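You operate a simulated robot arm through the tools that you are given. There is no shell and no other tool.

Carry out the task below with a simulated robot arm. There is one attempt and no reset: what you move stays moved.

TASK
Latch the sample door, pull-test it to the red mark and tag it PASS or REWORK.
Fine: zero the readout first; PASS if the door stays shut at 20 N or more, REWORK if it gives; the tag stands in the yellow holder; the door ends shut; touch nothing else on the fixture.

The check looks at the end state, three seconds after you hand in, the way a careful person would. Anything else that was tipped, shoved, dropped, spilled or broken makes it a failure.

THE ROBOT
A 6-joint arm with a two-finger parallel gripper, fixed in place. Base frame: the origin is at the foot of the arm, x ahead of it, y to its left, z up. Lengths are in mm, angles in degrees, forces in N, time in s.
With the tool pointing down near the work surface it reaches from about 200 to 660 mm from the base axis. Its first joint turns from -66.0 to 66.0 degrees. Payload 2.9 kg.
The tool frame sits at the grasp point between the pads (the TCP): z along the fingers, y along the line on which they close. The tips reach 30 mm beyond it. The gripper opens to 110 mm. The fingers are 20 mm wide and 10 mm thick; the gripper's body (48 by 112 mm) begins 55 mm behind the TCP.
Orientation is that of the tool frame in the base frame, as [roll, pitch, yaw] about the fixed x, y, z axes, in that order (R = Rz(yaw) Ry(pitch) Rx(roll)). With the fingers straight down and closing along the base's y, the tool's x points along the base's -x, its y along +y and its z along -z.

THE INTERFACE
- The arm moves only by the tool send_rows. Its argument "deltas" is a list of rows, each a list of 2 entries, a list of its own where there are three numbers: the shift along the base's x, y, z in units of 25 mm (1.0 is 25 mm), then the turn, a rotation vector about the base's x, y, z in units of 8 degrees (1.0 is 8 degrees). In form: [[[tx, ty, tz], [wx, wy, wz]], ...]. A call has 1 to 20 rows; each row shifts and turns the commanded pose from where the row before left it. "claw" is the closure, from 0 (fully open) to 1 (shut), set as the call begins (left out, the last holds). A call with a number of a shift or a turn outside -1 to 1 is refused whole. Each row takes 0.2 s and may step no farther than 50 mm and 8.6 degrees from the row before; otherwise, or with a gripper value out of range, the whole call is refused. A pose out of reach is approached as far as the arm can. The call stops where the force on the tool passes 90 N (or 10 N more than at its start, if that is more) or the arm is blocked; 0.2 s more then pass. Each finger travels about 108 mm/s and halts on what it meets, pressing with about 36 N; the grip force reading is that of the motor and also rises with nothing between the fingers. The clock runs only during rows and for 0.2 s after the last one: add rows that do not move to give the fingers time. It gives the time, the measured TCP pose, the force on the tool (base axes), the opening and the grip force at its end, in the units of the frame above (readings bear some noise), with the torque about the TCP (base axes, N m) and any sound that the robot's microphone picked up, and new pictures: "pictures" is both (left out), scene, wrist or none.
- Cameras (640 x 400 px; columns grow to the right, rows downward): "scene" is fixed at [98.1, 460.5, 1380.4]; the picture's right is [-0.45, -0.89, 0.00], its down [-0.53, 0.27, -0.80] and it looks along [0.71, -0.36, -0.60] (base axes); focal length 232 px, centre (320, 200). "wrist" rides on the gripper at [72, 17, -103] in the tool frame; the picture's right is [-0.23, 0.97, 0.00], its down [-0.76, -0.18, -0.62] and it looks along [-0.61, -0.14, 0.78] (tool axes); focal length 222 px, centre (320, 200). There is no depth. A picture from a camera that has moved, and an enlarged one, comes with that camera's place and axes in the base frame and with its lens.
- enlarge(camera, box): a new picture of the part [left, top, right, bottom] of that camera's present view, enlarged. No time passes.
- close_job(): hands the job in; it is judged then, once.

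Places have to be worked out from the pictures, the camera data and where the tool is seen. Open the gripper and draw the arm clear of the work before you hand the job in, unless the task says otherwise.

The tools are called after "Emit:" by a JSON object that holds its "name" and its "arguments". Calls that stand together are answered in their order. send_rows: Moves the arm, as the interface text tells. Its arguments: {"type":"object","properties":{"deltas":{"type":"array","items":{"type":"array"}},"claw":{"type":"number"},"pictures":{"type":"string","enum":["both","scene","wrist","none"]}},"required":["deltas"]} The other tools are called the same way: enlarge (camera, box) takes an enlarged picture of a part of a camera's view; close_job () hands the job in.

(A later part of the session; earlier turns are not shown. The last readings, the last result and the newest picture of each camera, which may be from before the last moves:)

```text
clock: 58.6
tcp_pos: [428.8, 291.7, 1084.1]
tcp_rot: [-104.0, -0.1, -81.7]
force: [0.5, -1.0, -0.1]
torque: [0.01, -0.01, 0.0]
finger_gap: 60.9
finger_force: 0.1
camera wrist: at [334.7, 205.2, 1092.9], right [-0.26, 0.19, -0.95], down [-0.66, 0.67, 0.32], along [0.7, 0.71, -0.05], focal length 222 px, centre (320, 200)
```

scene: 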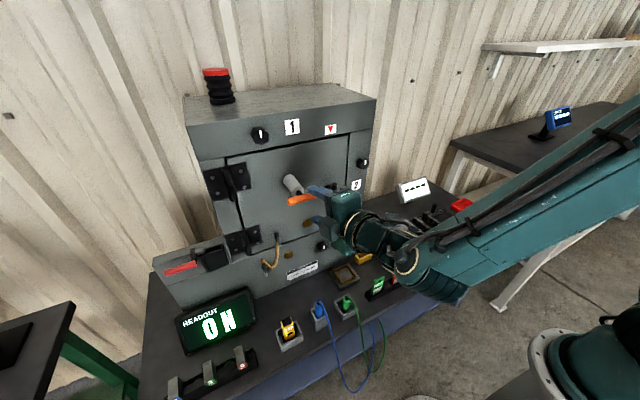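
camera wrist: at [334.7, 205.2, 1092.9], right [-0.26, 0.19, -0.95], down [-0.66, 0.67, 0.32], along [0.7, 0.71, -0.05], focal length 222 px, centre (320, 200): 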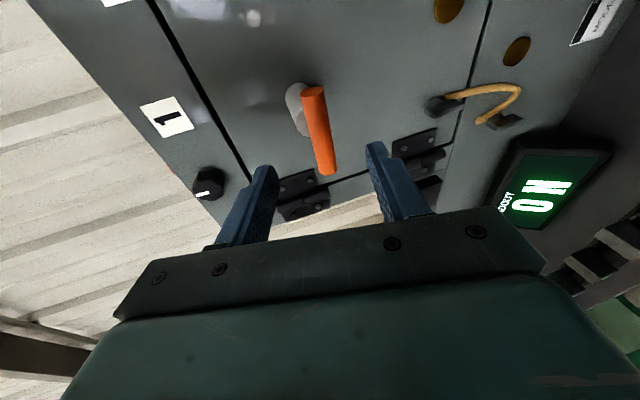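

Both ends check out (z≈1066), and the readout shows 0 N in the wrist view too. I approach 58 mm along the tool axis so the bar lies between the pads, then check.

Emit:
{"name": "send_rows", "arguments": {"deltas": [[[0.454, 0.066, -0.116], [0, 0, 0]], [[0.454, 0.066, -0.116], [0, 0, 0]], [[0.454, 0.066, -0.116], [0, 0, 0]], [[0.454, 0.066, -0.116], [0, 0, 0]], [[0.454, 0.066, -0.116], [0, 0, 0]], [[0, 0, 0], [0, 0, 0]]]}}

```text
clock: 60.0
tcp_pos: [485.9, 299.9, 1069.1]
tcp_rot: [-104.0, -0.1, -82.0]
force: [0.7, 0.9, 0.1]
torque: [0.01, 0.0, -0.01]
finger_gap: 60.3
finger_force: 0.1
camera wrist: at [391.5, 214.5, 1077.4], right [-0.26, 0.19, -0.95], down [-0.66, 0.67, 0.32], along [0.7, 0.71, -0.05], focal length 222 px, centre (320, 200)
```

scene: 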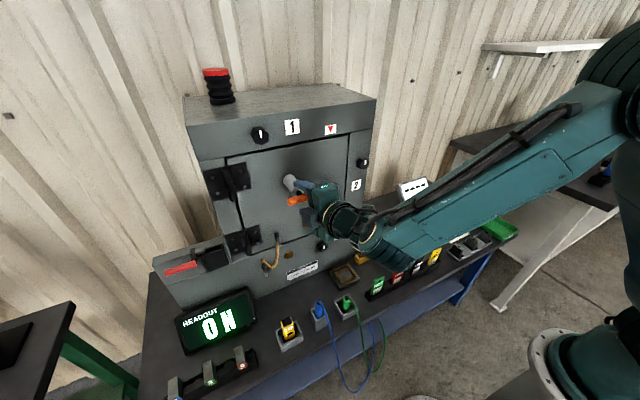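
wrist: 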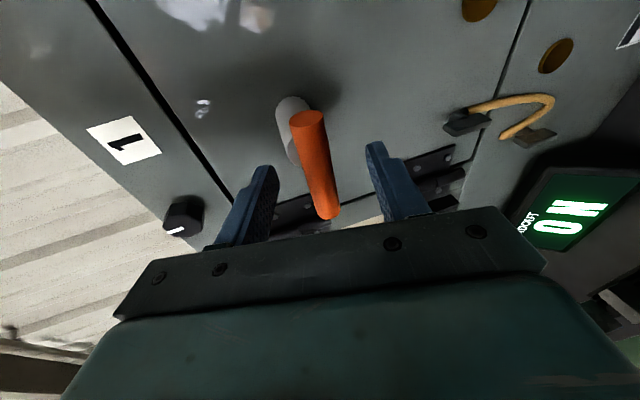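

The bar is between the pads and there's no contact. I close the gripper.

Emit:
{"name": "send_rows", "arguments": {"deltas": [[[0, 0, 0], [0, 0, 0]], [[0, 0, 0], [0, 0, 0]], [[0, 0, 0], [0, 0, 0]]], "claw": 1}}

```text
clock: 60.8
tcp_pos: [483.8, 298.6, 1069.0]
tcp_rot: [-103.8, 0.0, -81.9]
force: [0.0, -1.0, 1.9]
torque: [0.41, -0.82, -0.08]
finger_gap: 19.0
finger_force: 44.7
camera wrist: at [391.4, 214.5, 1077.9], right [-0.26, 0.19, -0.95], down [-0.66, 0.67, 0.32], along [0.7, 0.71, -0.05], focal length 222 px, centre (320, 200)
```

scene: 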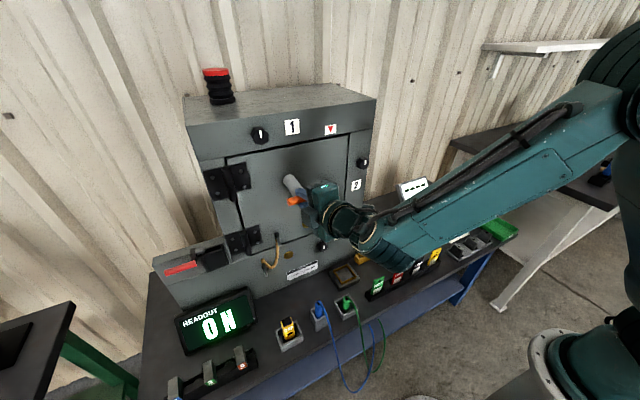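
wrist: 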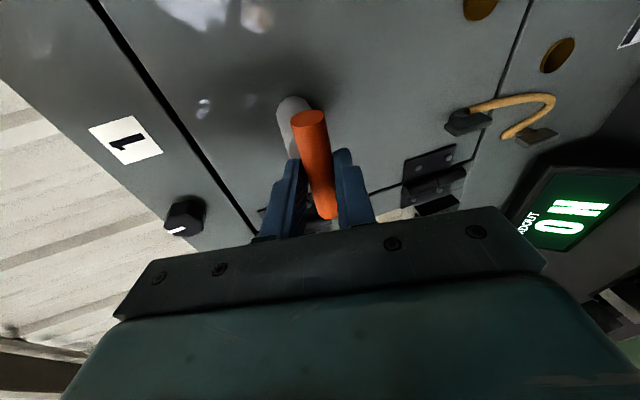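

Gripped (19 mm) and the readout still shows 0 N. I begin pulling straight out (−x), 2 mm first.

Emit:
{"name": "send_rows", "arguments": {"deltas": [[[-0.04, 0, 0], [0, 0, 0]], [[-0.04, 0, 0], [0, 0, 0]], [[0, 0, 0], [0, 0, 0]]]}}

Emit:
{"name": "enlarge", "arguments": {"camera": "scene", "box": [265, 150, 375, 219]}}

```text
clock: 61.6
tcp_pos: [481.4, 301.0, 1069.4]
tcp_rot: [-103.8, 0.1, -81.8]
force: [1.6, 4.2, 5.7]
torque: [0.43, -0.94, 0.06]
finger_gap: 18.9
finger_force: 45.1
camera wrist: at [389.4, 214.3, 1077.8], right [-0.26, 0.19, -0.95], down [-0.67, 0.67, 0.32], along [0.7, 0.71, -0.05], focal length 222 px, centre (320, 200)
```

scene: 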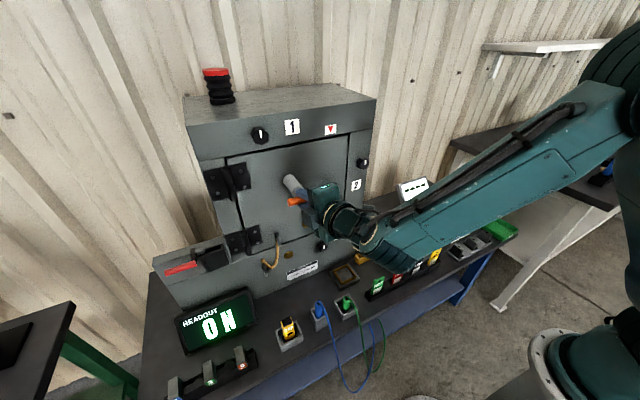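
wrist: 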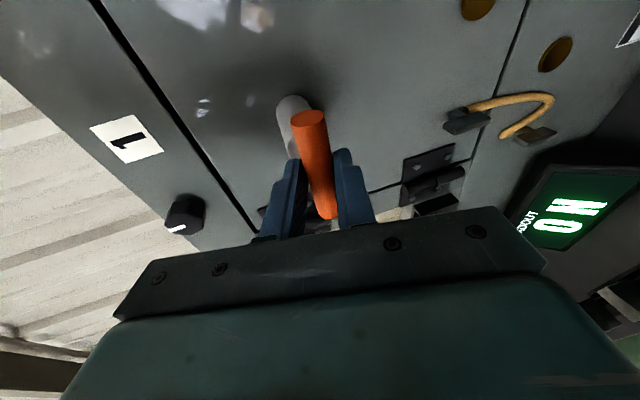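

```text
5.80 times, centred on (320, 184) of scene
camera zoom: at [98.1, 460.5, 1380.4], right [-0.45, -0.89, 0.0], down [-0.53, 0.27, -0.8], along [0.71, -0.36, -0.6], focal length 1342 px, centre (320, 290)
```

zoom: 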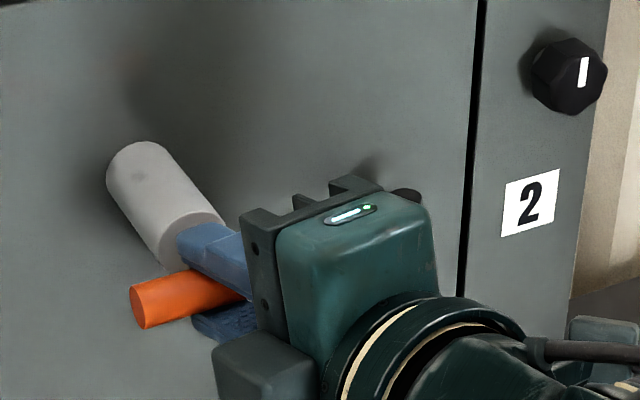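

Still 0 N with about 1.6 N on the tool. I pull another 3 mm.

Emit:
{"name": "send_rows", "arguments": {"deltas": [[[-0.04, 0, 0], [0, 0, 0]], [[-0.04, 0, 0], [0, 0, 0]], [[-0.04, 0, 0], [0, 0, 0]], [[0, 0, 0], [0, 0, 0]]]}}

```text
clock: 62.6
tcp_pos: [479.6, 299.8, 1069.9]
tcp_rot: [-103.9, 0.1, -81.8]
force: [2.9, 10.3, 3.2]
torque: [0.43, -0.89, 0.32]
finger_gap: 19.5
finger_force: 44.9
camera wrist: at [386.1, 214.1, 1078.1], right [-0.26, 0.19, -0.95], down [-0.67, 0.67, 0.32], along [0.7, 0.71, -0.05], focal length 222 px, centre (320, 200)
```

scene: 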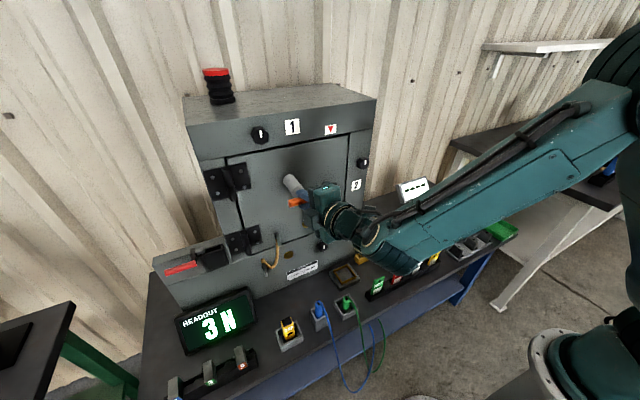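
wrist: 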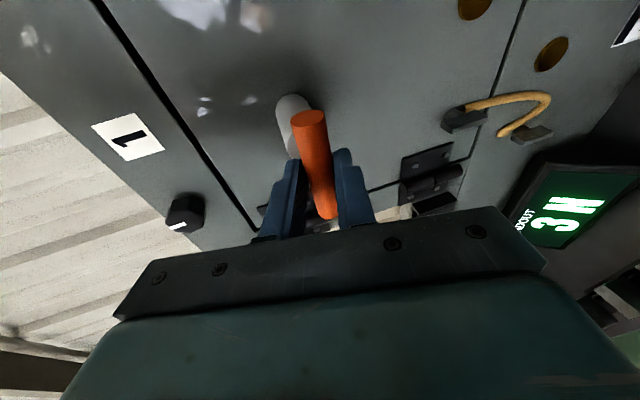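

The readout now shows 3 N. I check the door gap before pulling further.

Emit:
{"name": "enlarge", "arguments": {"camera": "scene", "box": [265, 120, 375, 230]}}

Emit:
{"name": "enlarge", "arguments": {"camera": "wrist", "box": [80, 0, 400, 250]}}

```text
3.64 times, centred on (320, 175) of scene
camera zoom: at [98.1, 460.7, 1380.3], right [-0.45, -0.89, 0.0], down [-0.53, 0.27, -0.8], along [0.71, -0.36, -0.6], focal length 842 px, centre (320, 291)
```

zoom: 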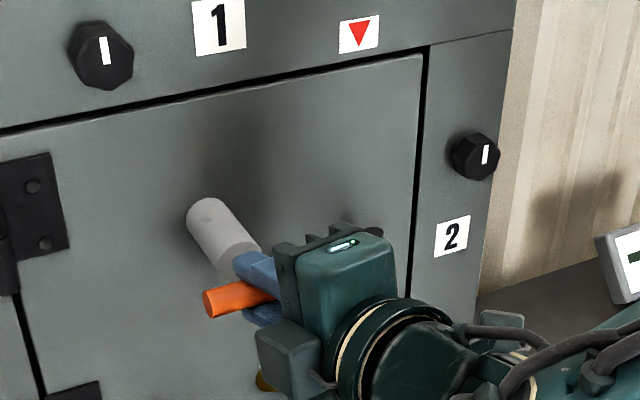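

```text
1.60 times, centred on (240, 125) of wrist
camera zoom: at [386.1, 214.1, 1078.1], right [-0.26, 0.19, -0.95], down [-0.67, 0.67, 0.32], along [0.7, 0.71, -0.05], focal length 355 px, centre (448, 320)
```

zoom: 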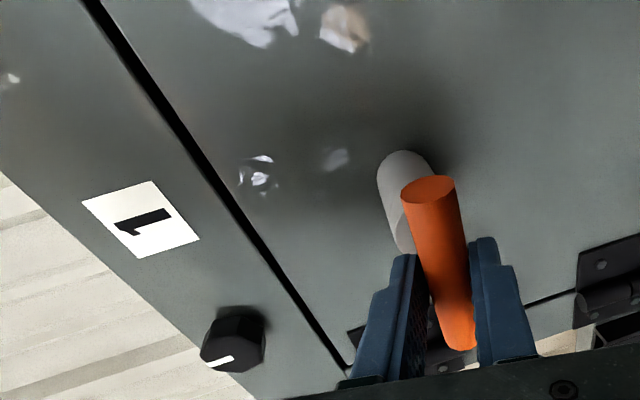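

The door is shut and the gauge is reading. I keep pulling in small steps, easing 1 mm in +y to relieve the side load.

Emit:
{"name": "send_rows", "arguments": {"deltas": [[[-0.04, 0.02, 0], [0, 0, 0]], [[-0.04, 0.02, 0], [0, 0, 0]], [[0, 0, 0], [0, 0, 0]]], "pictures": "scene"}}

```text
clock: 63.4
tcp_pos: [478.5, 301.4, 1069.9]
tcp_rot: [-103.9, 0.0, -82.0]
force: [3.9, 8.7, 5.1]
torque: [0.41, -0.95, 0.22]
finger_gap: 19.3
finger_force: 44.7
```

scene: 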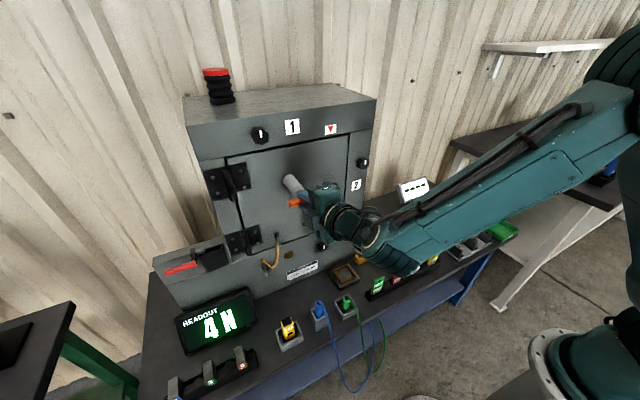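

4 N, about 0.5–0.7 N per mm: it's a soft spring gauge. I pull 6 mm more.

Emit:
{"name": "send_rows", "arguments": {"deltas": [[[-0.06, 0.01, 0], [0, 0, 0]], [[-0.06, 0.01, 0], [0, 0, 0]], [[-0.06, 0.01, 0], [0, 0, 0]], [[-0.06, 0.01, 0], [0, 0, 0]], [[0, 0, 0], [0, 0, 0]]]}}

Emit:
{"name": "enlarge", "arguments": {"camera": "scene", "box": [265, 150, 375, 219]}}

```text
clock: 64.6
tcp_pos: [471.9, 300.9, 1069.9]
tcp_rot: [-103.9, 0.0, -81.9]
force: [7.2, 4.2, 4.6]
torque: [0.36, -0.9, -0.23]
finger_gap: 19.0
finger_force: 45.0
camera wrist: at [378.6, 214.6, 1078.1], right [-0.26, 0.19, -0.95], down [-0.66, 0.68, 0.32], along [0.7, 0.71, -0.05], focal length 222 px, centre (320, 200)
```

scene: 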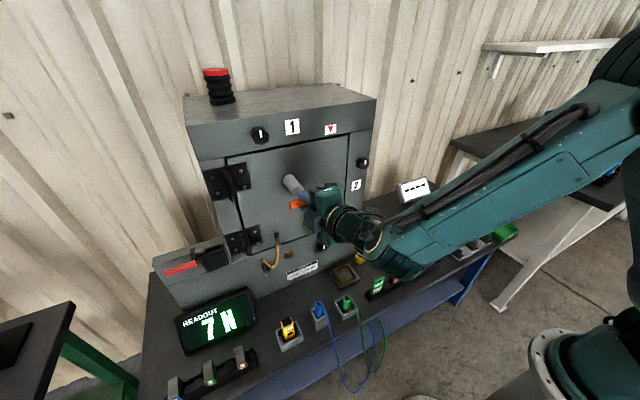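
wrist: 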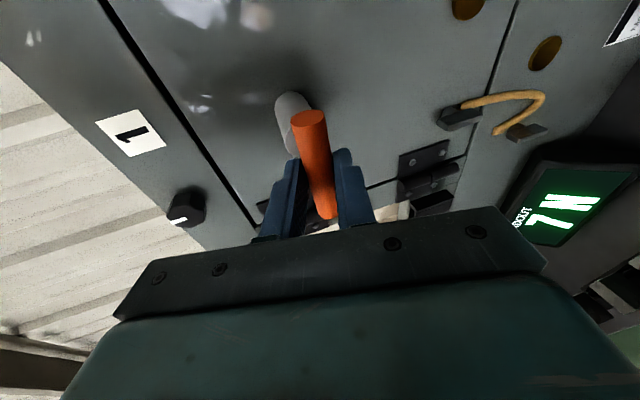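

```text
5.80 times, centred on (320, 184) of scene
camera zoom: at [98.2, 460.5, 1380.3], right [-0.45, -0.89, 0.0], down [-0.53, 0.27, -0.8], along [0.71, -0.36, -0.6], focal length 1342 px, centre (320, 290)
```

zoom: 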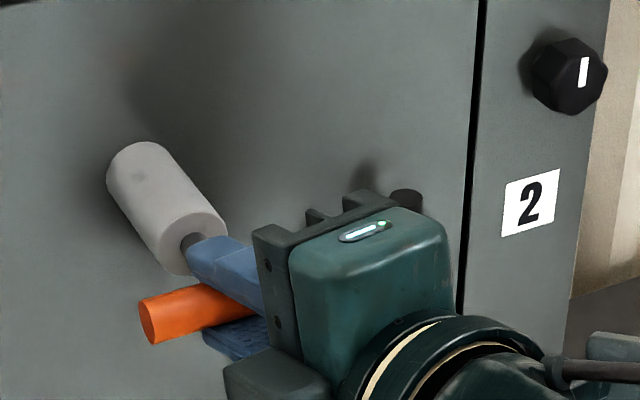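

7 N and the readout agrees with the tool's force; the door is still shut. I pull another 8 mm.

Emit:
{"name": "send_rows", "arguments": {"deltas": [[[-0.08, 0, 0], [0, 0, 0]], [[-0.08, 0, 0], [0, 0, 0]], [[-0.08, 0, 0], [0, 0, 0]], [[-0.08, 0, 0], [0, 0, 0]], [[0, 0, 0], [0, 0, 0]]]}}

Emit:
{"name": "enlarge", "arguments": {"camera": "scene", "box": [265, 150, 375, 219]}}

```text
clock: 65.8
tcp_pos: [464.9, 300.4, 1070.0]
tcp_rot: [-103.7, 0.0, -82.1]
force: [11.8, 0.6, 8.0]
torque: [0.31, -0.96, -1.06]
finger_gap: 19.0
finger_force: 45.0
camera wrist: at [370.7, 215.0, 1078.0], right [-0.26, 0.19, -0.95], down [-0.66, 0.68, 0.32], along [0.7, 0.71, -0.05], focal length 222 px, centre (320, 200)
```

scene: 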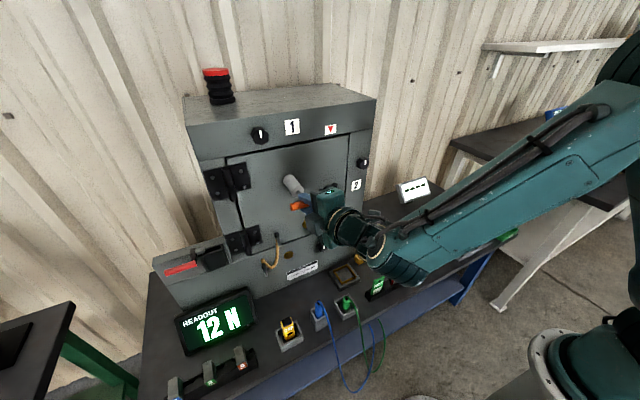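
wrist: 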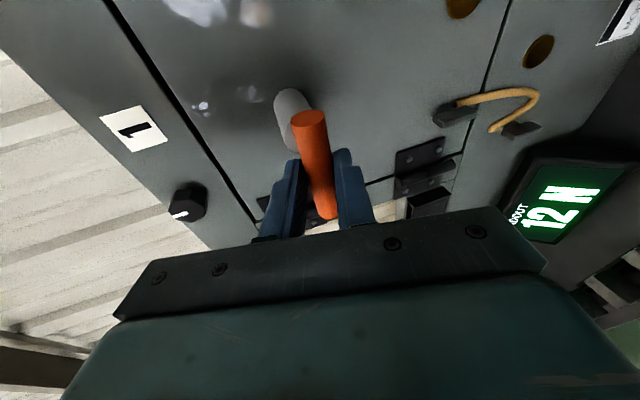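

```text
5.80 times, centred on (320, 184) of scene
camera zoom: at [98.3, 460.4, 1380.4], right [-0.45, -0.89, 0.0], down [-0.53, 0.27, -0.8], along [0.71, -0.36, -0.6], focal length 1342 px, centre (320, 290)
```

zoom: 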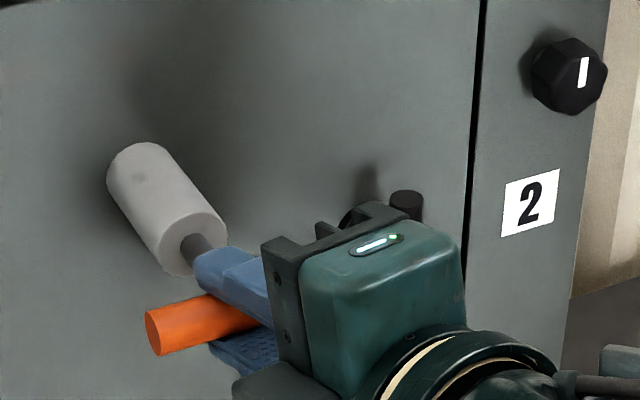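

12 N, the rod is extending and the door is still shut. I pull another 6 mm gently.

Emit:
{"name": "send_rows", "arguments": {"deltas": [[[-0.06, -0.01, 0], [0, 0, 0]], [[-0.06, -0.01, 0], [0, 0, 0]], [[-0.06, 0, 0], [0, 0, 0]], [[-0.06, 0, 0], [0, 0, 0]], [[0, 0, 0], [0, 0, 0]]]}}

Emit:
{"name": "enlarge", "arguments": {"camera": "scene", "box": [265, 150, 375, 219]}}

```text
clock: 67.0
tcp_pos: [456.4, 301.3, 1070.0]
tcp_rot: [-103.9, 0.0, -81.8]
force: [14.6, 6.3, 9.1]
torque: [0.32, -1.02, -0.65]
finger_gap: 19.0
finger_force: 45.3
camera wrist: at [363.9, 215.7, 1078.0], right [-0.26, 0.19, -0.95], down [-0.67, 0.67, 0.32], along [0.7, 0.71, -0.05], focal length 222 px, centre (320, 200)
```

scene: 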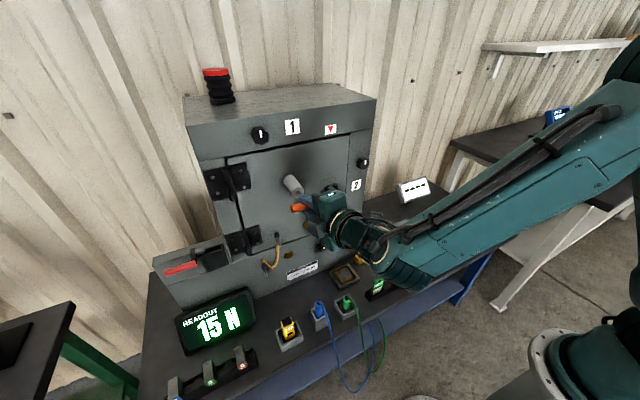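
wrist: 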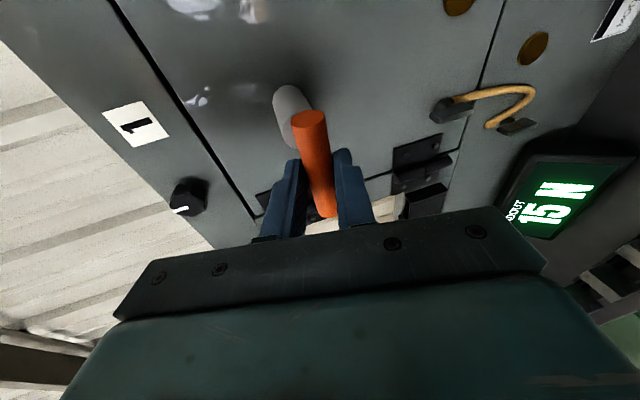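

```text
5.80 times, centred on (320, 184) of scene
camera zoom: at [98.4, 460.6, 1380.3], right [-0.45, -0.89, 0.0], down [-0.53, 0.27, -0.8], along [0.71, -0.36, -0.6], focal length 1342 px, centre (320, 290)
```

zoom: 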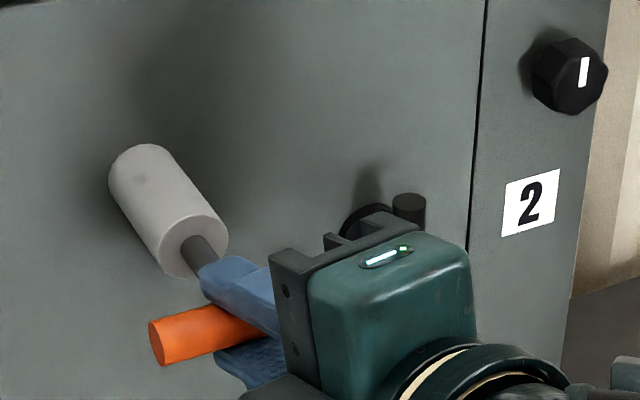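

15 N. The door edge gap looks slightly different; I look closely there.

Emit:
{"name": "enlarge", "arguments": {"camera": "scene", "box": [320, 125, 380, 163]}}

Emit:
{"name": "enlarge", "arguments": {"camera": "scene", "box": [330, 180, 380, 240]}}

Emit:
{"name": "enlarge", "arguments": {"camera": "wrist", "box": [90, 0, 290, 125]}}

```text
10.53 times, centred on (350, 144) of scene
camera zoom: at [98.4, 460.6, 1380.3], right [-0.45, -0.89, 0.0], down [-0.53, 0.27, -0.8], along [0.71, -0.36, -0.6], focal length 2437 px, centre (4, 790)
```

zoom: 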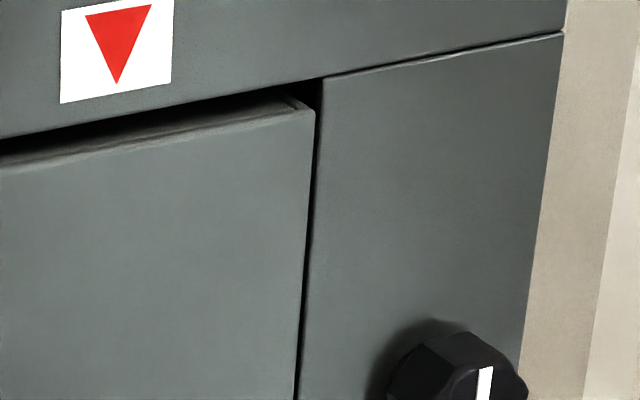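

```text
6.67 times, centred on (355, 210) of scene
camera zoom: at [98.4, 460.6, 1380.3], right [-0.45, -0.89, 0.0], down [-0.53, 0.27, -0.8], along [0.71, -0.36, -0.6], focal length 1543 px, centre (87, 133)
```

zoom: 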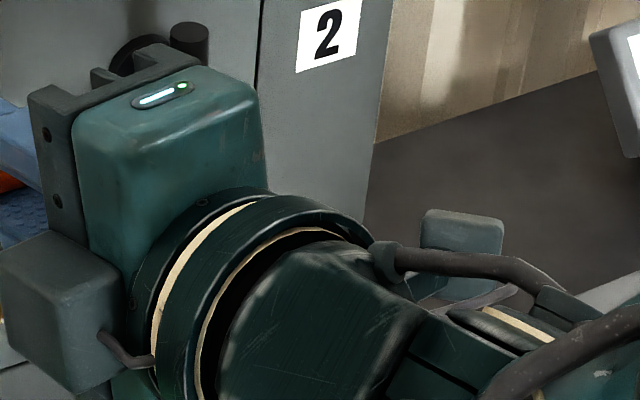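

```text
3.20 times, centred on (190, 62) of wrist
camera zoom: at [363.9, 215.7, 1078.0], right [-0.26, 0.19, -0.95], down [-0.67, 0.67, 0.32], along [0.7, 0.71, -0.05], focal length 711 px, centre (736, 640)
```

zoom: 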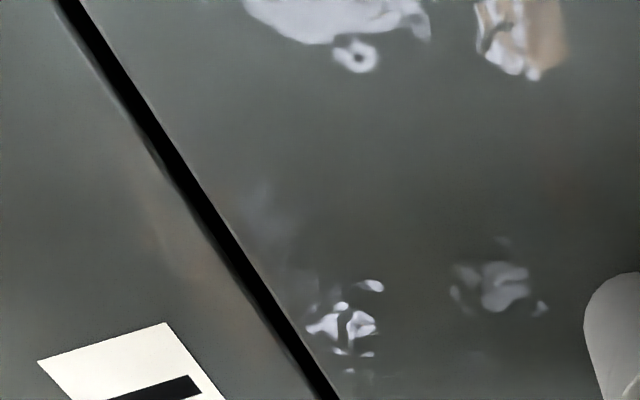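

The door's free edge seems to have come forward slightly, perhaps the latch taking up play. I continue in small steps and watch the force.

Emit:
{"name": "send_rows", "arguments": {"deltas": [[[-0.06, 0.01, 0], [0, 0, 0]], [[-0.06, 0.01, 0], [0, 0, 0]], [[0, 0, 0], [0, 0, 0]]]}}

Emit:
{"name": "enlarge", "arguments": {"camera": "scene", "box": [320, 125, 380, 163]}}

Emit:
{"name": "enlarge", "arguments": {"camera": "scene", "box": [265, 150, 375, 219]}}

```text
clock: 67.8
tcp_pos: [454.0, 301.3, 1070.0]
tcp_rot: [-103.9, 0.1, -81.8]
force: [15.2, 10.6, 3.8]
torque: [0.39, -0.89, -0.49]
finger_gap: 18.8
finger_force: 44.7
camera wrist: at [360.9, 216.1, 1078.2], right [-0.26, 0.19, -0.95], down [-0.66, 0.67, 0.32], along [0.7, 0.71, -0.05], focal length 222 px, centre (320, 200)
```

scene: 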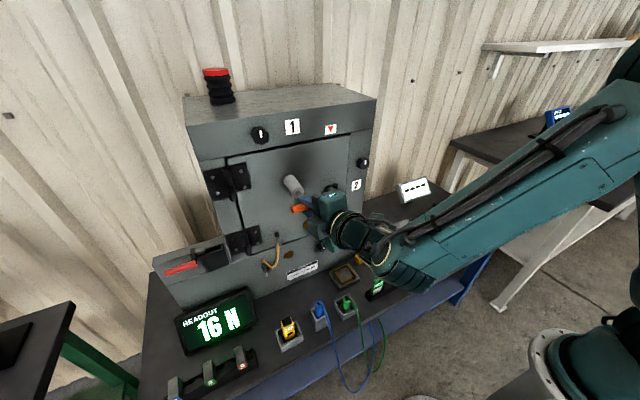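
wrist: 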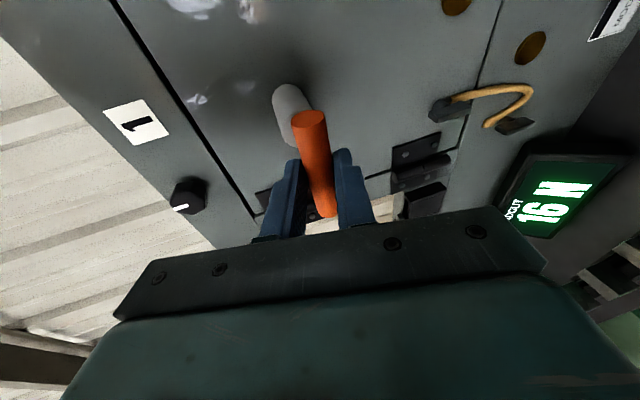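

```text
10.53 times, centred on (350, 144) of scene
camera zoom: at [98.5, 460.7, 1380.3], right [-0.45, -0.89, 0.0], down [-0.53, 0.27, -0.8], along [0.71, -0.36, -0.6], focal length 2437 px, centre (4, 790)
```

zoom: 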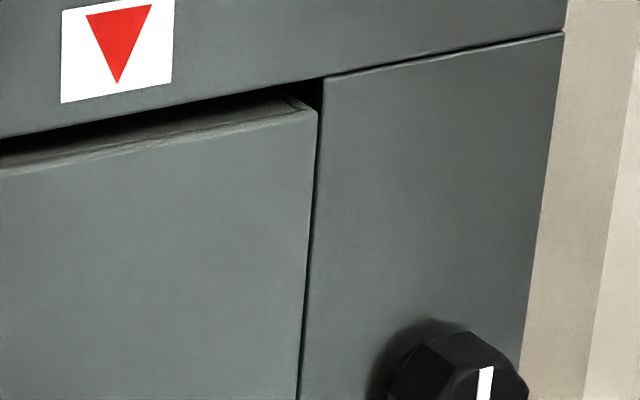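

```text
5.80 times, centred on (320, 184) of scene
camera zoom: at [98.5, 460.7, 1380.3], right [-0.45, -0.89, 0.0], down [-0.53, 0.27, -0.8], along [0.71, -0.36, -0.6], focal length 1342 px, centre (320, 290)
```

zoom: 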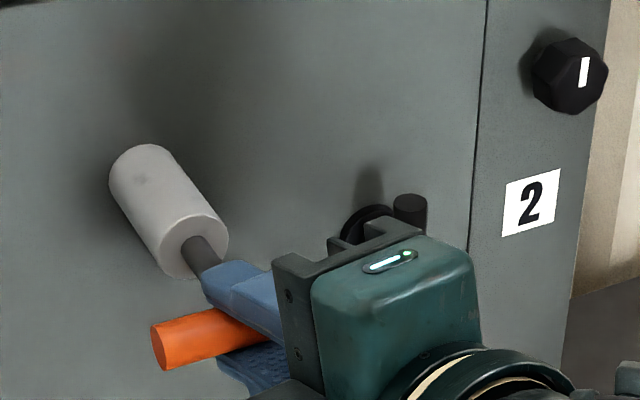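

16 N. The free edge is a few mm proud but holding. I keep pulling gently toward 20 N.

Emit:
{"name": "send_rows", "arguments": {"deltas": [[[-0.06, 0.02, 0], [0, 0, 0]], [[-0.06, 0.02, 0], [0, 0, 0]], [[-0.06, 0.02, 0], [0, 0, 0]], [[0, 0, 0], [0, 0, 0]]]}}

Emit:
{"name": "enlarge", "arguments": {"camera": "scene", "box": [320, 125, 380, 163]}}

Emit:
{"name": "enlarge", "arguments": {"camera": "scene", "box": [265, 150, 375, 219]}}

```text
clock: 68.8
tcp_pos: [450.1, 303.1, 1070.1]
tcp_rot: [-103.8, 0.0, -81.8]
force: [17.8, 11.6, 2.4]
torque: [0.4, -0.87, -0.43]
finger_gap: 18.9
finger_force: 44.7
camera wrist: at [356.3, 217.4, 1078.2], right [-0.26, 0.19, -0.95], down [-0.67, 0.67, 0.32], along [0.7, 0.71, -0.05], focal length 222 px, centre (320, 200)
```

scene: 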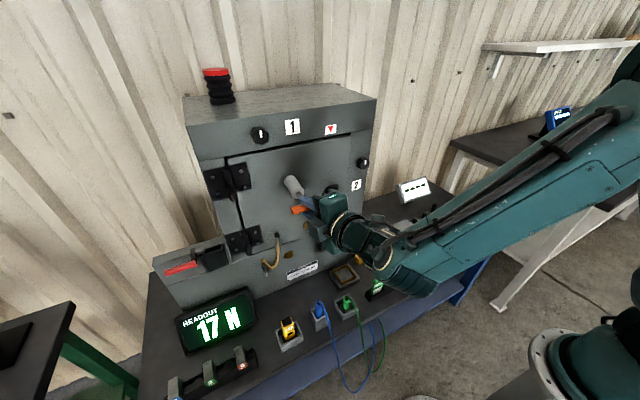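
wrist: 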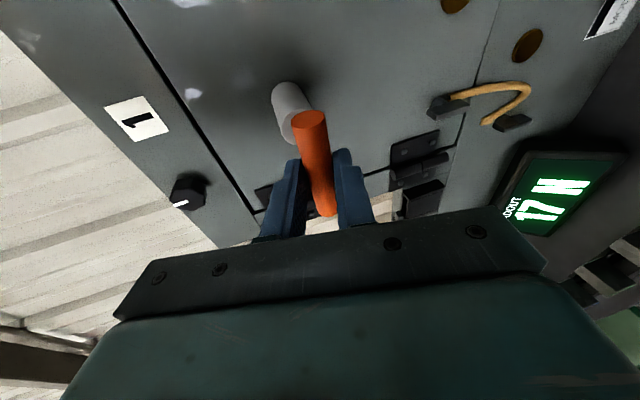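

```text
10.53 times, centred on (350, 144) of scene
camera zoom: at [98.6, 460.8, 1380.2], right [-0.45, -0.89, 0.0], down [-0.53, 0.27, -0.8], along [0.71, -0.36, -0.6], focal length 2437 px, centre (4, 790)
```

zoom: 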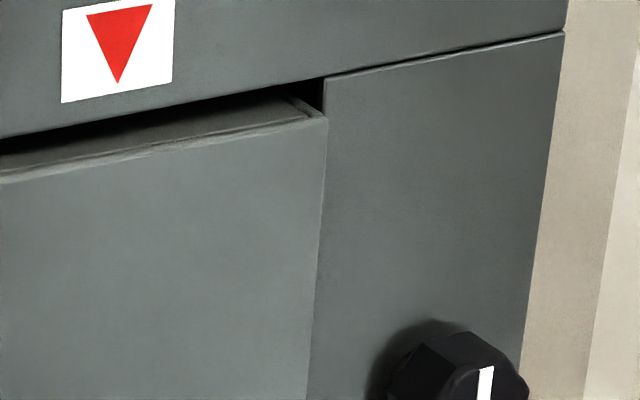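

```text
5.80 times, centred on (320, 184) of scene
camera zoom: at [98.6, 460.8, 1380.2], right [-0.45, -0.89, 0.0], down [-0.53, 0.27, -0.8], along [0.71, -0.36, -0.6], focal length 1342 px, centre (320, 290)
```

zoom: 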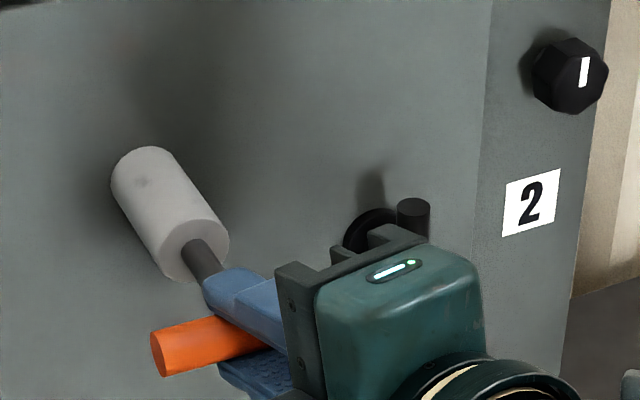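

17 N and the door's free edge is clearly starting to come out. I pull a little further to see if the force still rises or the door gives.

Emit:
{"name": "send_rows", "arguments": {"deltas": [[[-0.06, 0.02, 0], [0, 0, 0]], [[-0.06, 0.02, 0], [0, 0, 0]], [[-0.06, 0.02, 0], [0, 0, 0]], [[0, 0, 0], [0, 0, 0]]]}}

Emit:
{"name": "enlarge", "arguments": {"camera": "scene", "box": [320, 125, 380, 163]}}

Emit:
{"name": "enlarge", "arguments": {"camera": "scene", "box": [265, 150, 375, 219]}}

```text
clock: 69.8
tcp_pos: [446.1, 304.8, 1069.6]
tcp_rot: [-103.9, 0.1, -81.8]
force: [19.1, 15.5, 1.8]
torque: [0.42, -0.81, -0.22]
finger_gap: 18.6
finger_force: 44.8
camera wrist: at [352.4, 218.2, 1078.1], right [-0.26, 0.19, -0.95], down [-0.67, 0.67, 0.32], along [0.7, 0.71, -0.05], focal length 222 px, centre (320, 200)
```

scene: 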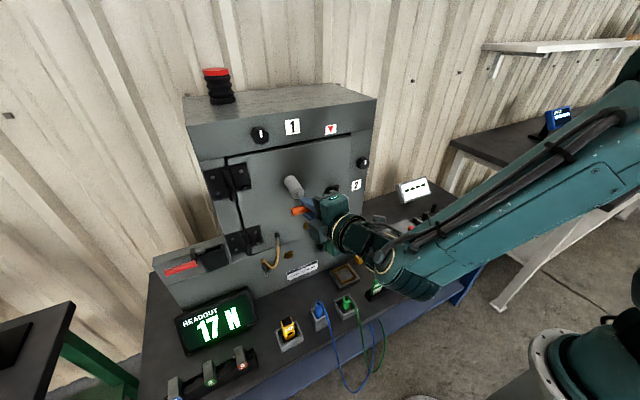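
wrist: 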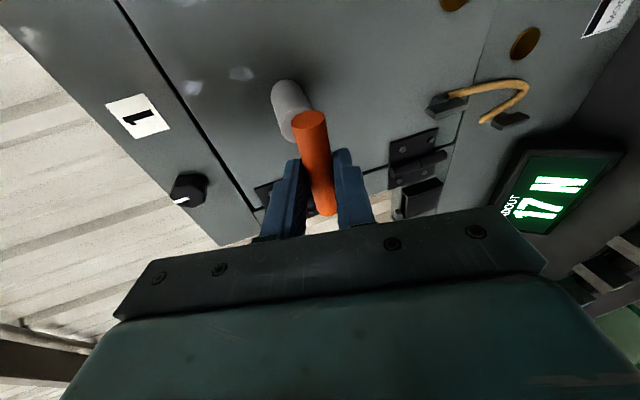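

```text
10.53 times, centred on (350, 144) of scene
camera zoom: at [98.6, 460.9, 1380.2], right [-0.45, -0.89, 0.0], down [-0.53, 0.27, -0.8], along [0.71, -0.36, -0.6], focal length 2437 px, centre (4, 790)
```

zoom: 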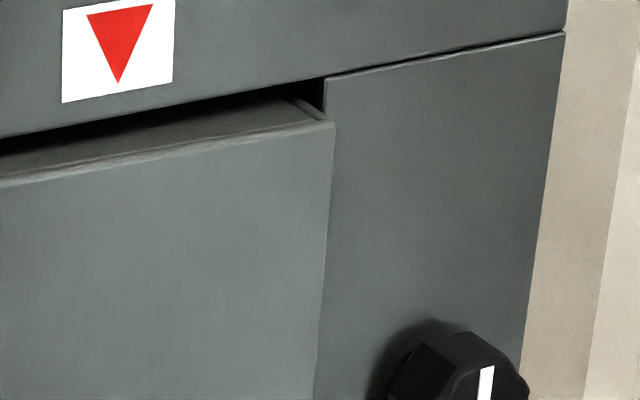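

```text
5.80 times, centred on (320, 184) of scene
camera zoom: at [98.6, 460.9, 1380.2], right [-0.45, -0.89, 0.0], down [-0.53, 0.27, -0.8], along [0.71, -0.36, -0.6], focal length 1342 px, centre (320, 290)
```

zoom: 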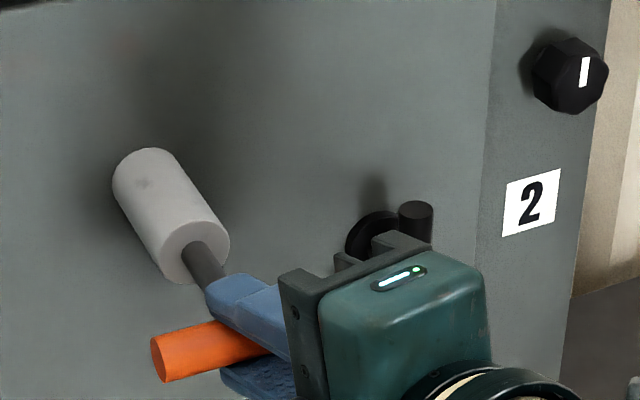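

The readout is stuck at 17 N while the door keeps coming out, so it appears to be giving. My side load (Fy≈15 N) is holding it back, so I relieve that in +y and watch whether the readout falls as the door swings.

Emit:
{"name": "send_rows", "arguments": {"deltas": [[[0, 0.08, 0], [0, 0, 0]], [[0, 0.08, 0], [0, 0, 0]], [[0, 0, 0], [0, 0, 0]]]}}

Emit:
{"name": "enlarge", "arguments": {"camera": "scene", "box": [320, 125, 380, 163]}}

Emit:
{"name": "enlarge", "arguments": {"camera": "scene", "box": [265, 150, 375, 219]}}

```text
clock: 70.6
tcp_pos: [445.9, 306.5, 1070.6]
tcp_rot: [-103.8, 0.0, -81.9]
force: [15.2, 7.9, 5.1]
torque: [0.37, -0.78, -0.86]
finger_gap: 18.5
finger_force: 45.4
camera wrist: at [352.7, 221.2, 1078.3], right [-0.26, 0.19, -0.95], down [-0.66, 0.68, 0.32], along [0.7, 0.71, -0.05], focal length 222 px, centre (320, 200)
```

scene: 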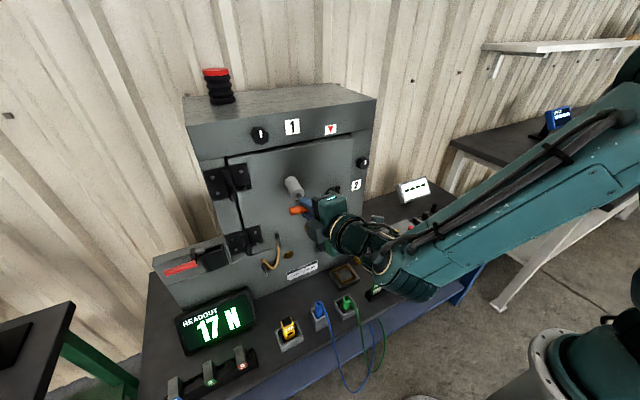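
wrist: 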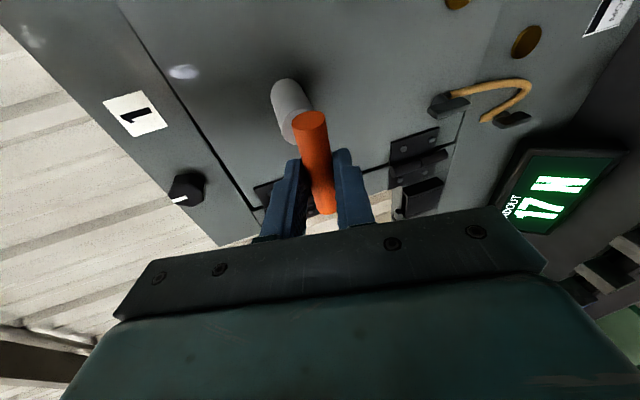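

```text
10.53 times, centred on (350, 144) of scene
camera zoom: at [98.5, 460.7, 1380.3], right [-0.45, -0.89, 0.0], down [-0.53, 0.27, -0.8], along [0.71, -0.36, -0.6], focal length 2437 px, centre (4, 790)
```

zoom: 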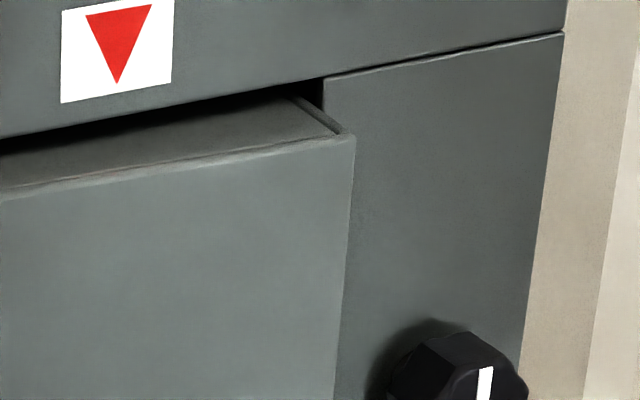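

```text
5.80 times, centred on (320, 184) of scene
camera zoom: at [98.5, 460.7, 1380.3], right [-0.45, -0.89, 0.0], down [-0.53, 0.27, -0.8], along [0.71, -0.36, -0.6], focal length 1342 px, centre (320, 290)
```

zoom: 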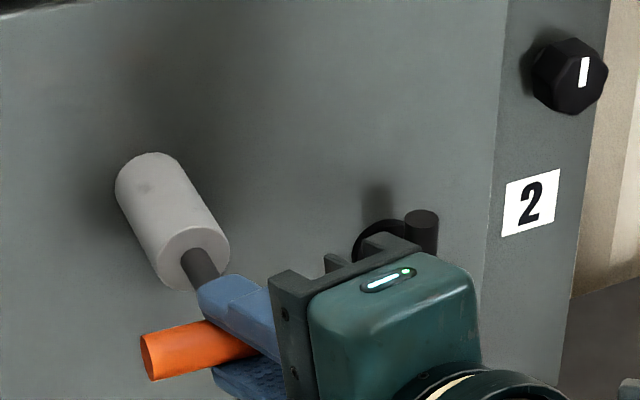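

The door swung further out as I relieved the side load, and the readout stays at 17 N. One more small move along the swing arc to confirm it's free and not just latch play.

Emit:
{"name": "send_rows", "arguments": {"deltas": [[[-0.08, 0.1, 0], [0, 0, 0]], [[-0.08, 0.1, 0], [0, 0, 0]], [[0, 0, 0], [0, 0, 0]]]}}

Emit:
{"name": "enlarge", "arguments": {"camera": "scene", "box": [265, 120, 375, 219]}}

Emit:
{"name": "enlarge", "arguments": {"camera": "scene", "box": [165, 280, 265, 360]}}

```text
clock: 71.4
tcp_pos: [442.2, 312.9, 1069.8]
tcp_rot: [-103.9, 0.0, -81.9]
force: [12.6, 1.6, 8.1]
torque: [0.42, -0.51, -1.36]
finger_gap: 18.5
finger_force: 44.5
camera wrist: at [348.6, 226.7, 1078.5], right [-0.26, 0.19, -0.95], down [-0.66, 0.68, 0.32], along [0.7, 0.71, -0.05], focal length 222 px, centre (320, 200)
```

scene: 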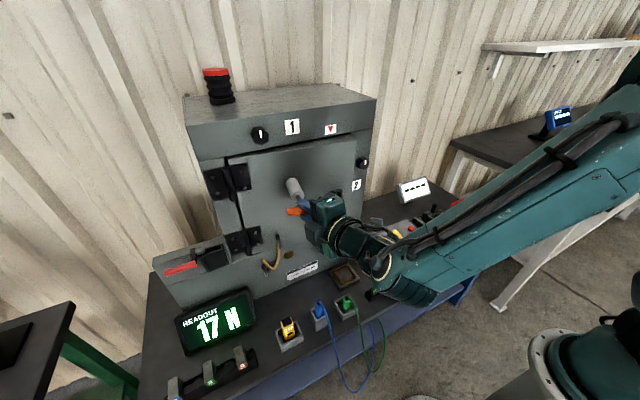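
wrist: 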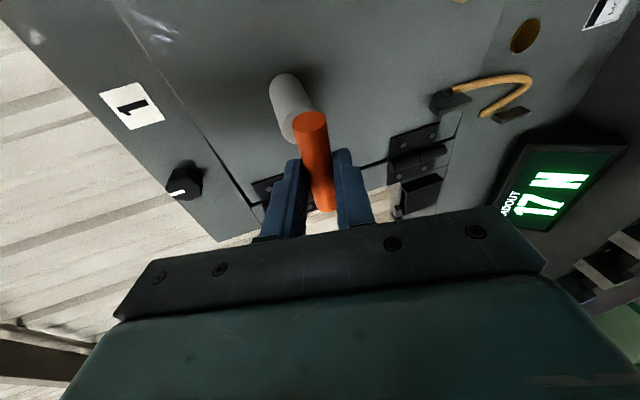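

```text
4.04 times, centred on (320, 170) of scene
camera zoom: at [98.4, 460.4, 1380.4], right [-0.45, -0.89, 0.0], down [-0.53, 0.27, -0.8], along [0.71, -0.36, -0.6], focal length 935 px, centre (320, 323)
```

zoom: 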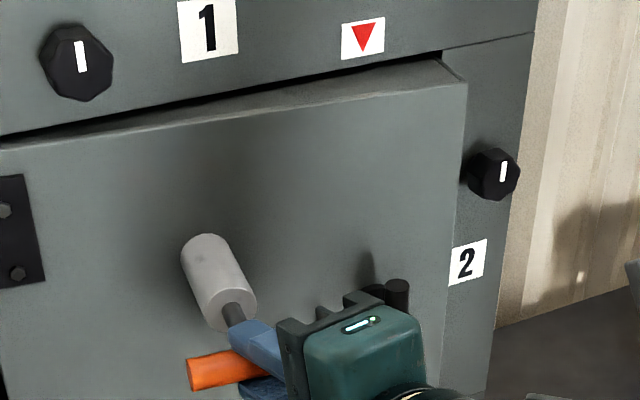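

```text
5.00 times, centred on (215, 320) of scene
camera zoom: at [98.4, 460.4, 1380.4], right [-0.45, -0.89, 0.0], down [-0.53, 0.27, -0.8], along [0.71, -0.36, -0.6], focal length 1157 px, centre (845, -400)
```

zoom: 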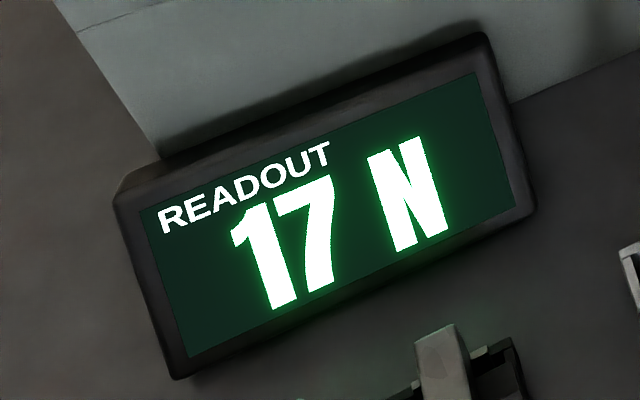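

The door has clearly swung open (edge about 25 mm out), tool force has dropped to 12 N, and the readout holds the peak of 17 N. It gave below 20 N, so the verdict is REWORK. Now I push the door shut again along the same path.

Emit:
{"name": "send_rows", "arguments": {"deltas": [[[0.16, -0.2, 0], [0, 0, 0]], [[0.2, -0.1, 0], [0, 0, 0]], [[0.2, -0.1, 0], [0, 0, 0]], [[0.2, -0.05, 0], [0, 0, 0]], [[0.2, -0.03, 0], [0, 0, 0]], [[0.2, 0, 0], [0, 0, 0]], [[0, 0, 0], [0, 0, 0]]]}}

Emit:
{"name": "enlarge", "arguments": {"camera": "scene", "box": [265, 120, 375, 219]}}

```text
clock: 73.0
tcp_pos: [471.0, 302.4, 1068.4]
tcp_rot: [-103.8, -0.1, -81.7]
force: [1.4, 14.6, 7.1]
torque: [0.94, -0.53, 1.29]
finger_gap: 18.3
finger_force: 44.7
camera wrist: at [377.7, 215.7, 1078.3], right [-0.26, 0.19, -0.95], down [-0.67, 0.67, 0.32], along [0.7, 0.71, -0.05], focal length 222 px, centre (320, 200)
```

scene: 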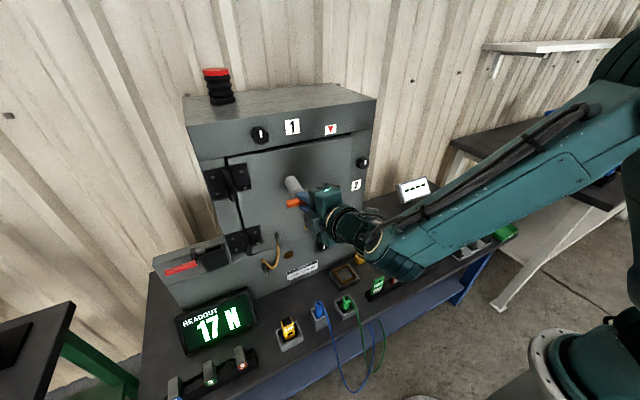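
wrist: 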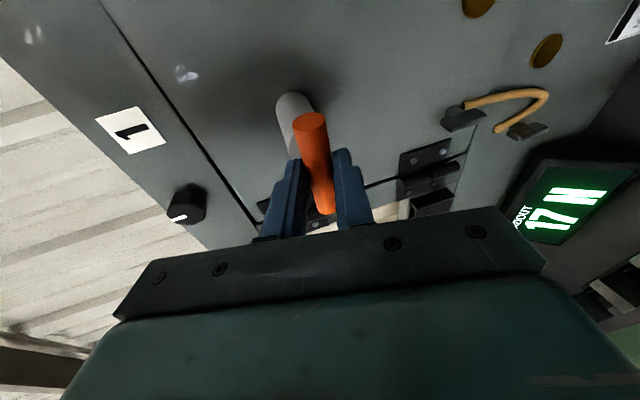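

```text
4.04 times, centred on (320, 170) of scene
camera zoom: at [98.0, 460.8, 1380.2], right [-0.45, -0.89, 0.0], down [-0.53, 0.27, -0.8], along [0.71, -0.36, -0.6], focal length 935 px, centre (320, 323)
```

zoom: 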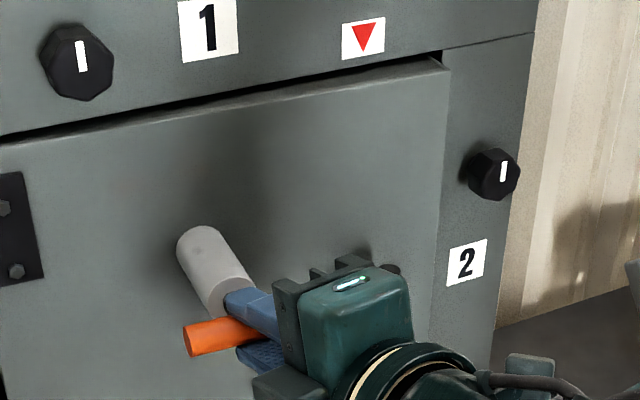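

The door is nearly closed. I keep pushing inward in small steps until it's seated.

Emit:
{"name": "send_rows", "arguments": {"deltas": [[[0.16, -0.02, 0], [0, 0, 0]], [[0.16, -0.02, 0], [0, 0, 0]], [[0.12, 0, 0], [0, 0, 0]], [[0.08, 0, 0], [0, 0, 0]], [[0, 0, 0], [0, 0, 0]]]}}

Emit:
{"name": "enlarge", "arguments": {"camera": "scene", "box": [265, 120, 375, 219]}}

```text
clock: 74.2
tcp_pos: [482.2, 296.8, 1068.5]
tcp_rot: [-103.9, -0.1, -82.1]
force: [-45.5, -20.8, 20.3]
torque: [0.4, -0.88, -0.69]
finger_gap: 17.8
finger_force: 45.2
camera wrist: at [388.5, 211.9, 1078.7], right [-0.26, 0.19, -0.95], down [-0.66, 0.68, 0.32], along [0.7, 0.71, -0.05], focal length 222 px, centre (320, 200)
```

scene: 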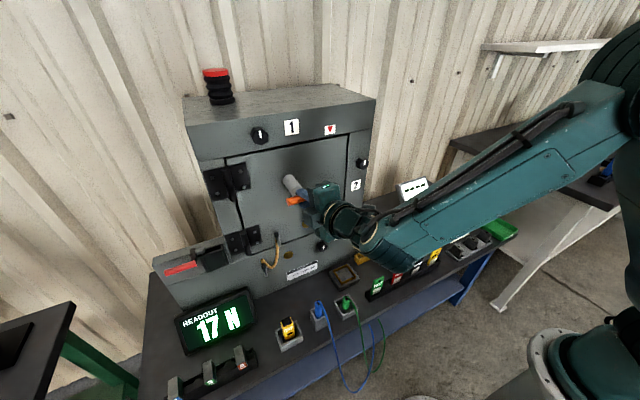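
wrist: 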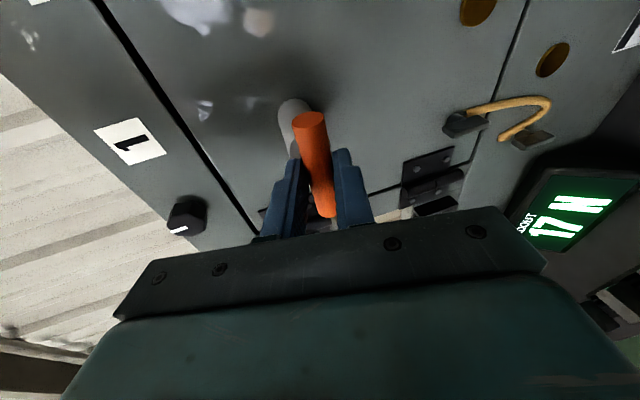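

```text
4.04 times, centred on (320, 170) of scene
camera zoom: at [96.4, 459.6, 1380.8], right [-0.45, -0.89, 0.0], down [-0.53, 0.27, -0.8], along [0.72, -0.36, -0.6], focal length 935 px, centre (320, 323)
```

zoom: 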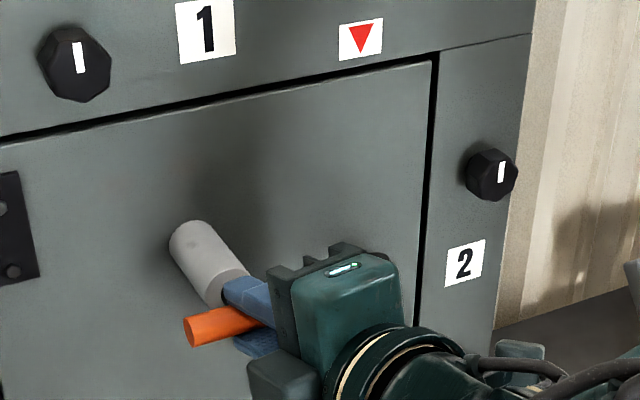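

The door is seated: the gap is back and the push force rose to 45 N. I relax that push before opening the gripper.

Emit:
{"name": "send_rows", "arguments": {"deltas": [[[-0.06, -0.03, 0.03], [0, 0, 0]], [[-0.04, -0.02, 0.02], [0, 0, 0]], [[0, 0, 0], [0, 0, 0]]], "pictures": "none"}}

```text
clock: 75.0
tcp_pos: [481.1, 296.7, 1069.3]
tcp_rot: [-104.1, 0.0, -82.0]
force: [-2.4, -8.9, 1.8]
torque: [0.41, -0.6, -0.85]
finger_gap: 18.1
finger_force: 44.4
```

Nearly relaxed. I open the gripper and check that the door stays shut.

Emit:
{"name": "send_rows", "arguments": {"deltas": [[[0, -0.02, 0], [0, 0, 0]], [[0, 0, 0], [0, 0, 0]], [[0, 0, 0], [0, 0, 0]]], "claw": 0.45}}

Emit:
{"name": "enlarge", "arguments": {"camera": "scene", "box": [265, 120, 375, 219]}}

```text
clock: 75.8
tcp_pos: [481.4, 298.5, 1070.8]
tcp_rot: [-103.8, 0.0, -81.9]
force: [0.5, 0.2, 0.5]
torque: [0.01, -0.01, 0.01]
finger_gap: 60.4
finger_force: 0.0
camera wrist: at [387.5, 212.1, 1079.1], right [-0.26, 0.19, -0.95], down [-0.66, 0.67, 0.32], along [0.7, 0.71, -0.05], focal length 222 px, centre (320, 200)
```

scene: 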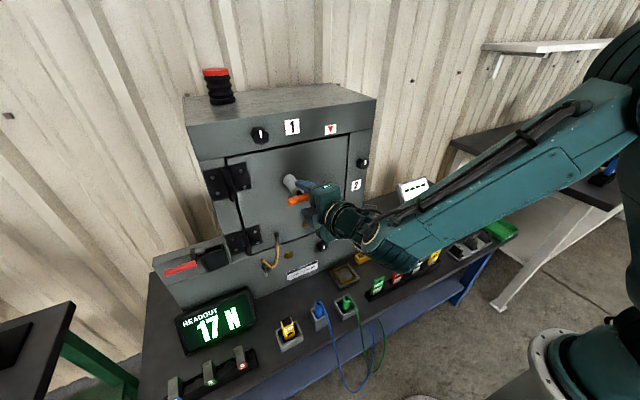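
wrist: 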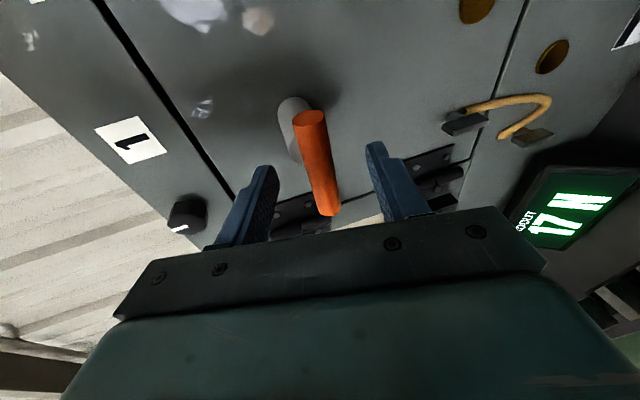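

```text
4.04 times, centred on (320, 170) of scene
camera zoom: at [98.1, 460.5, 1380.4], right [-0.45, -0.89, 0.0], down [-0.53, 0.27, -0.8], along [0.71, -0.36, -0.6], focal length 935 px, centre (320, 323)
```

zoom: 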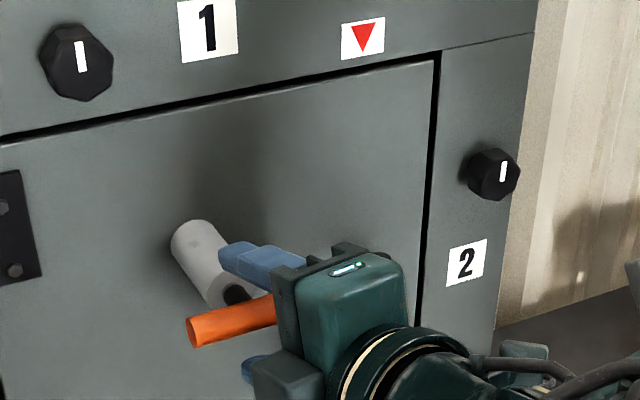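

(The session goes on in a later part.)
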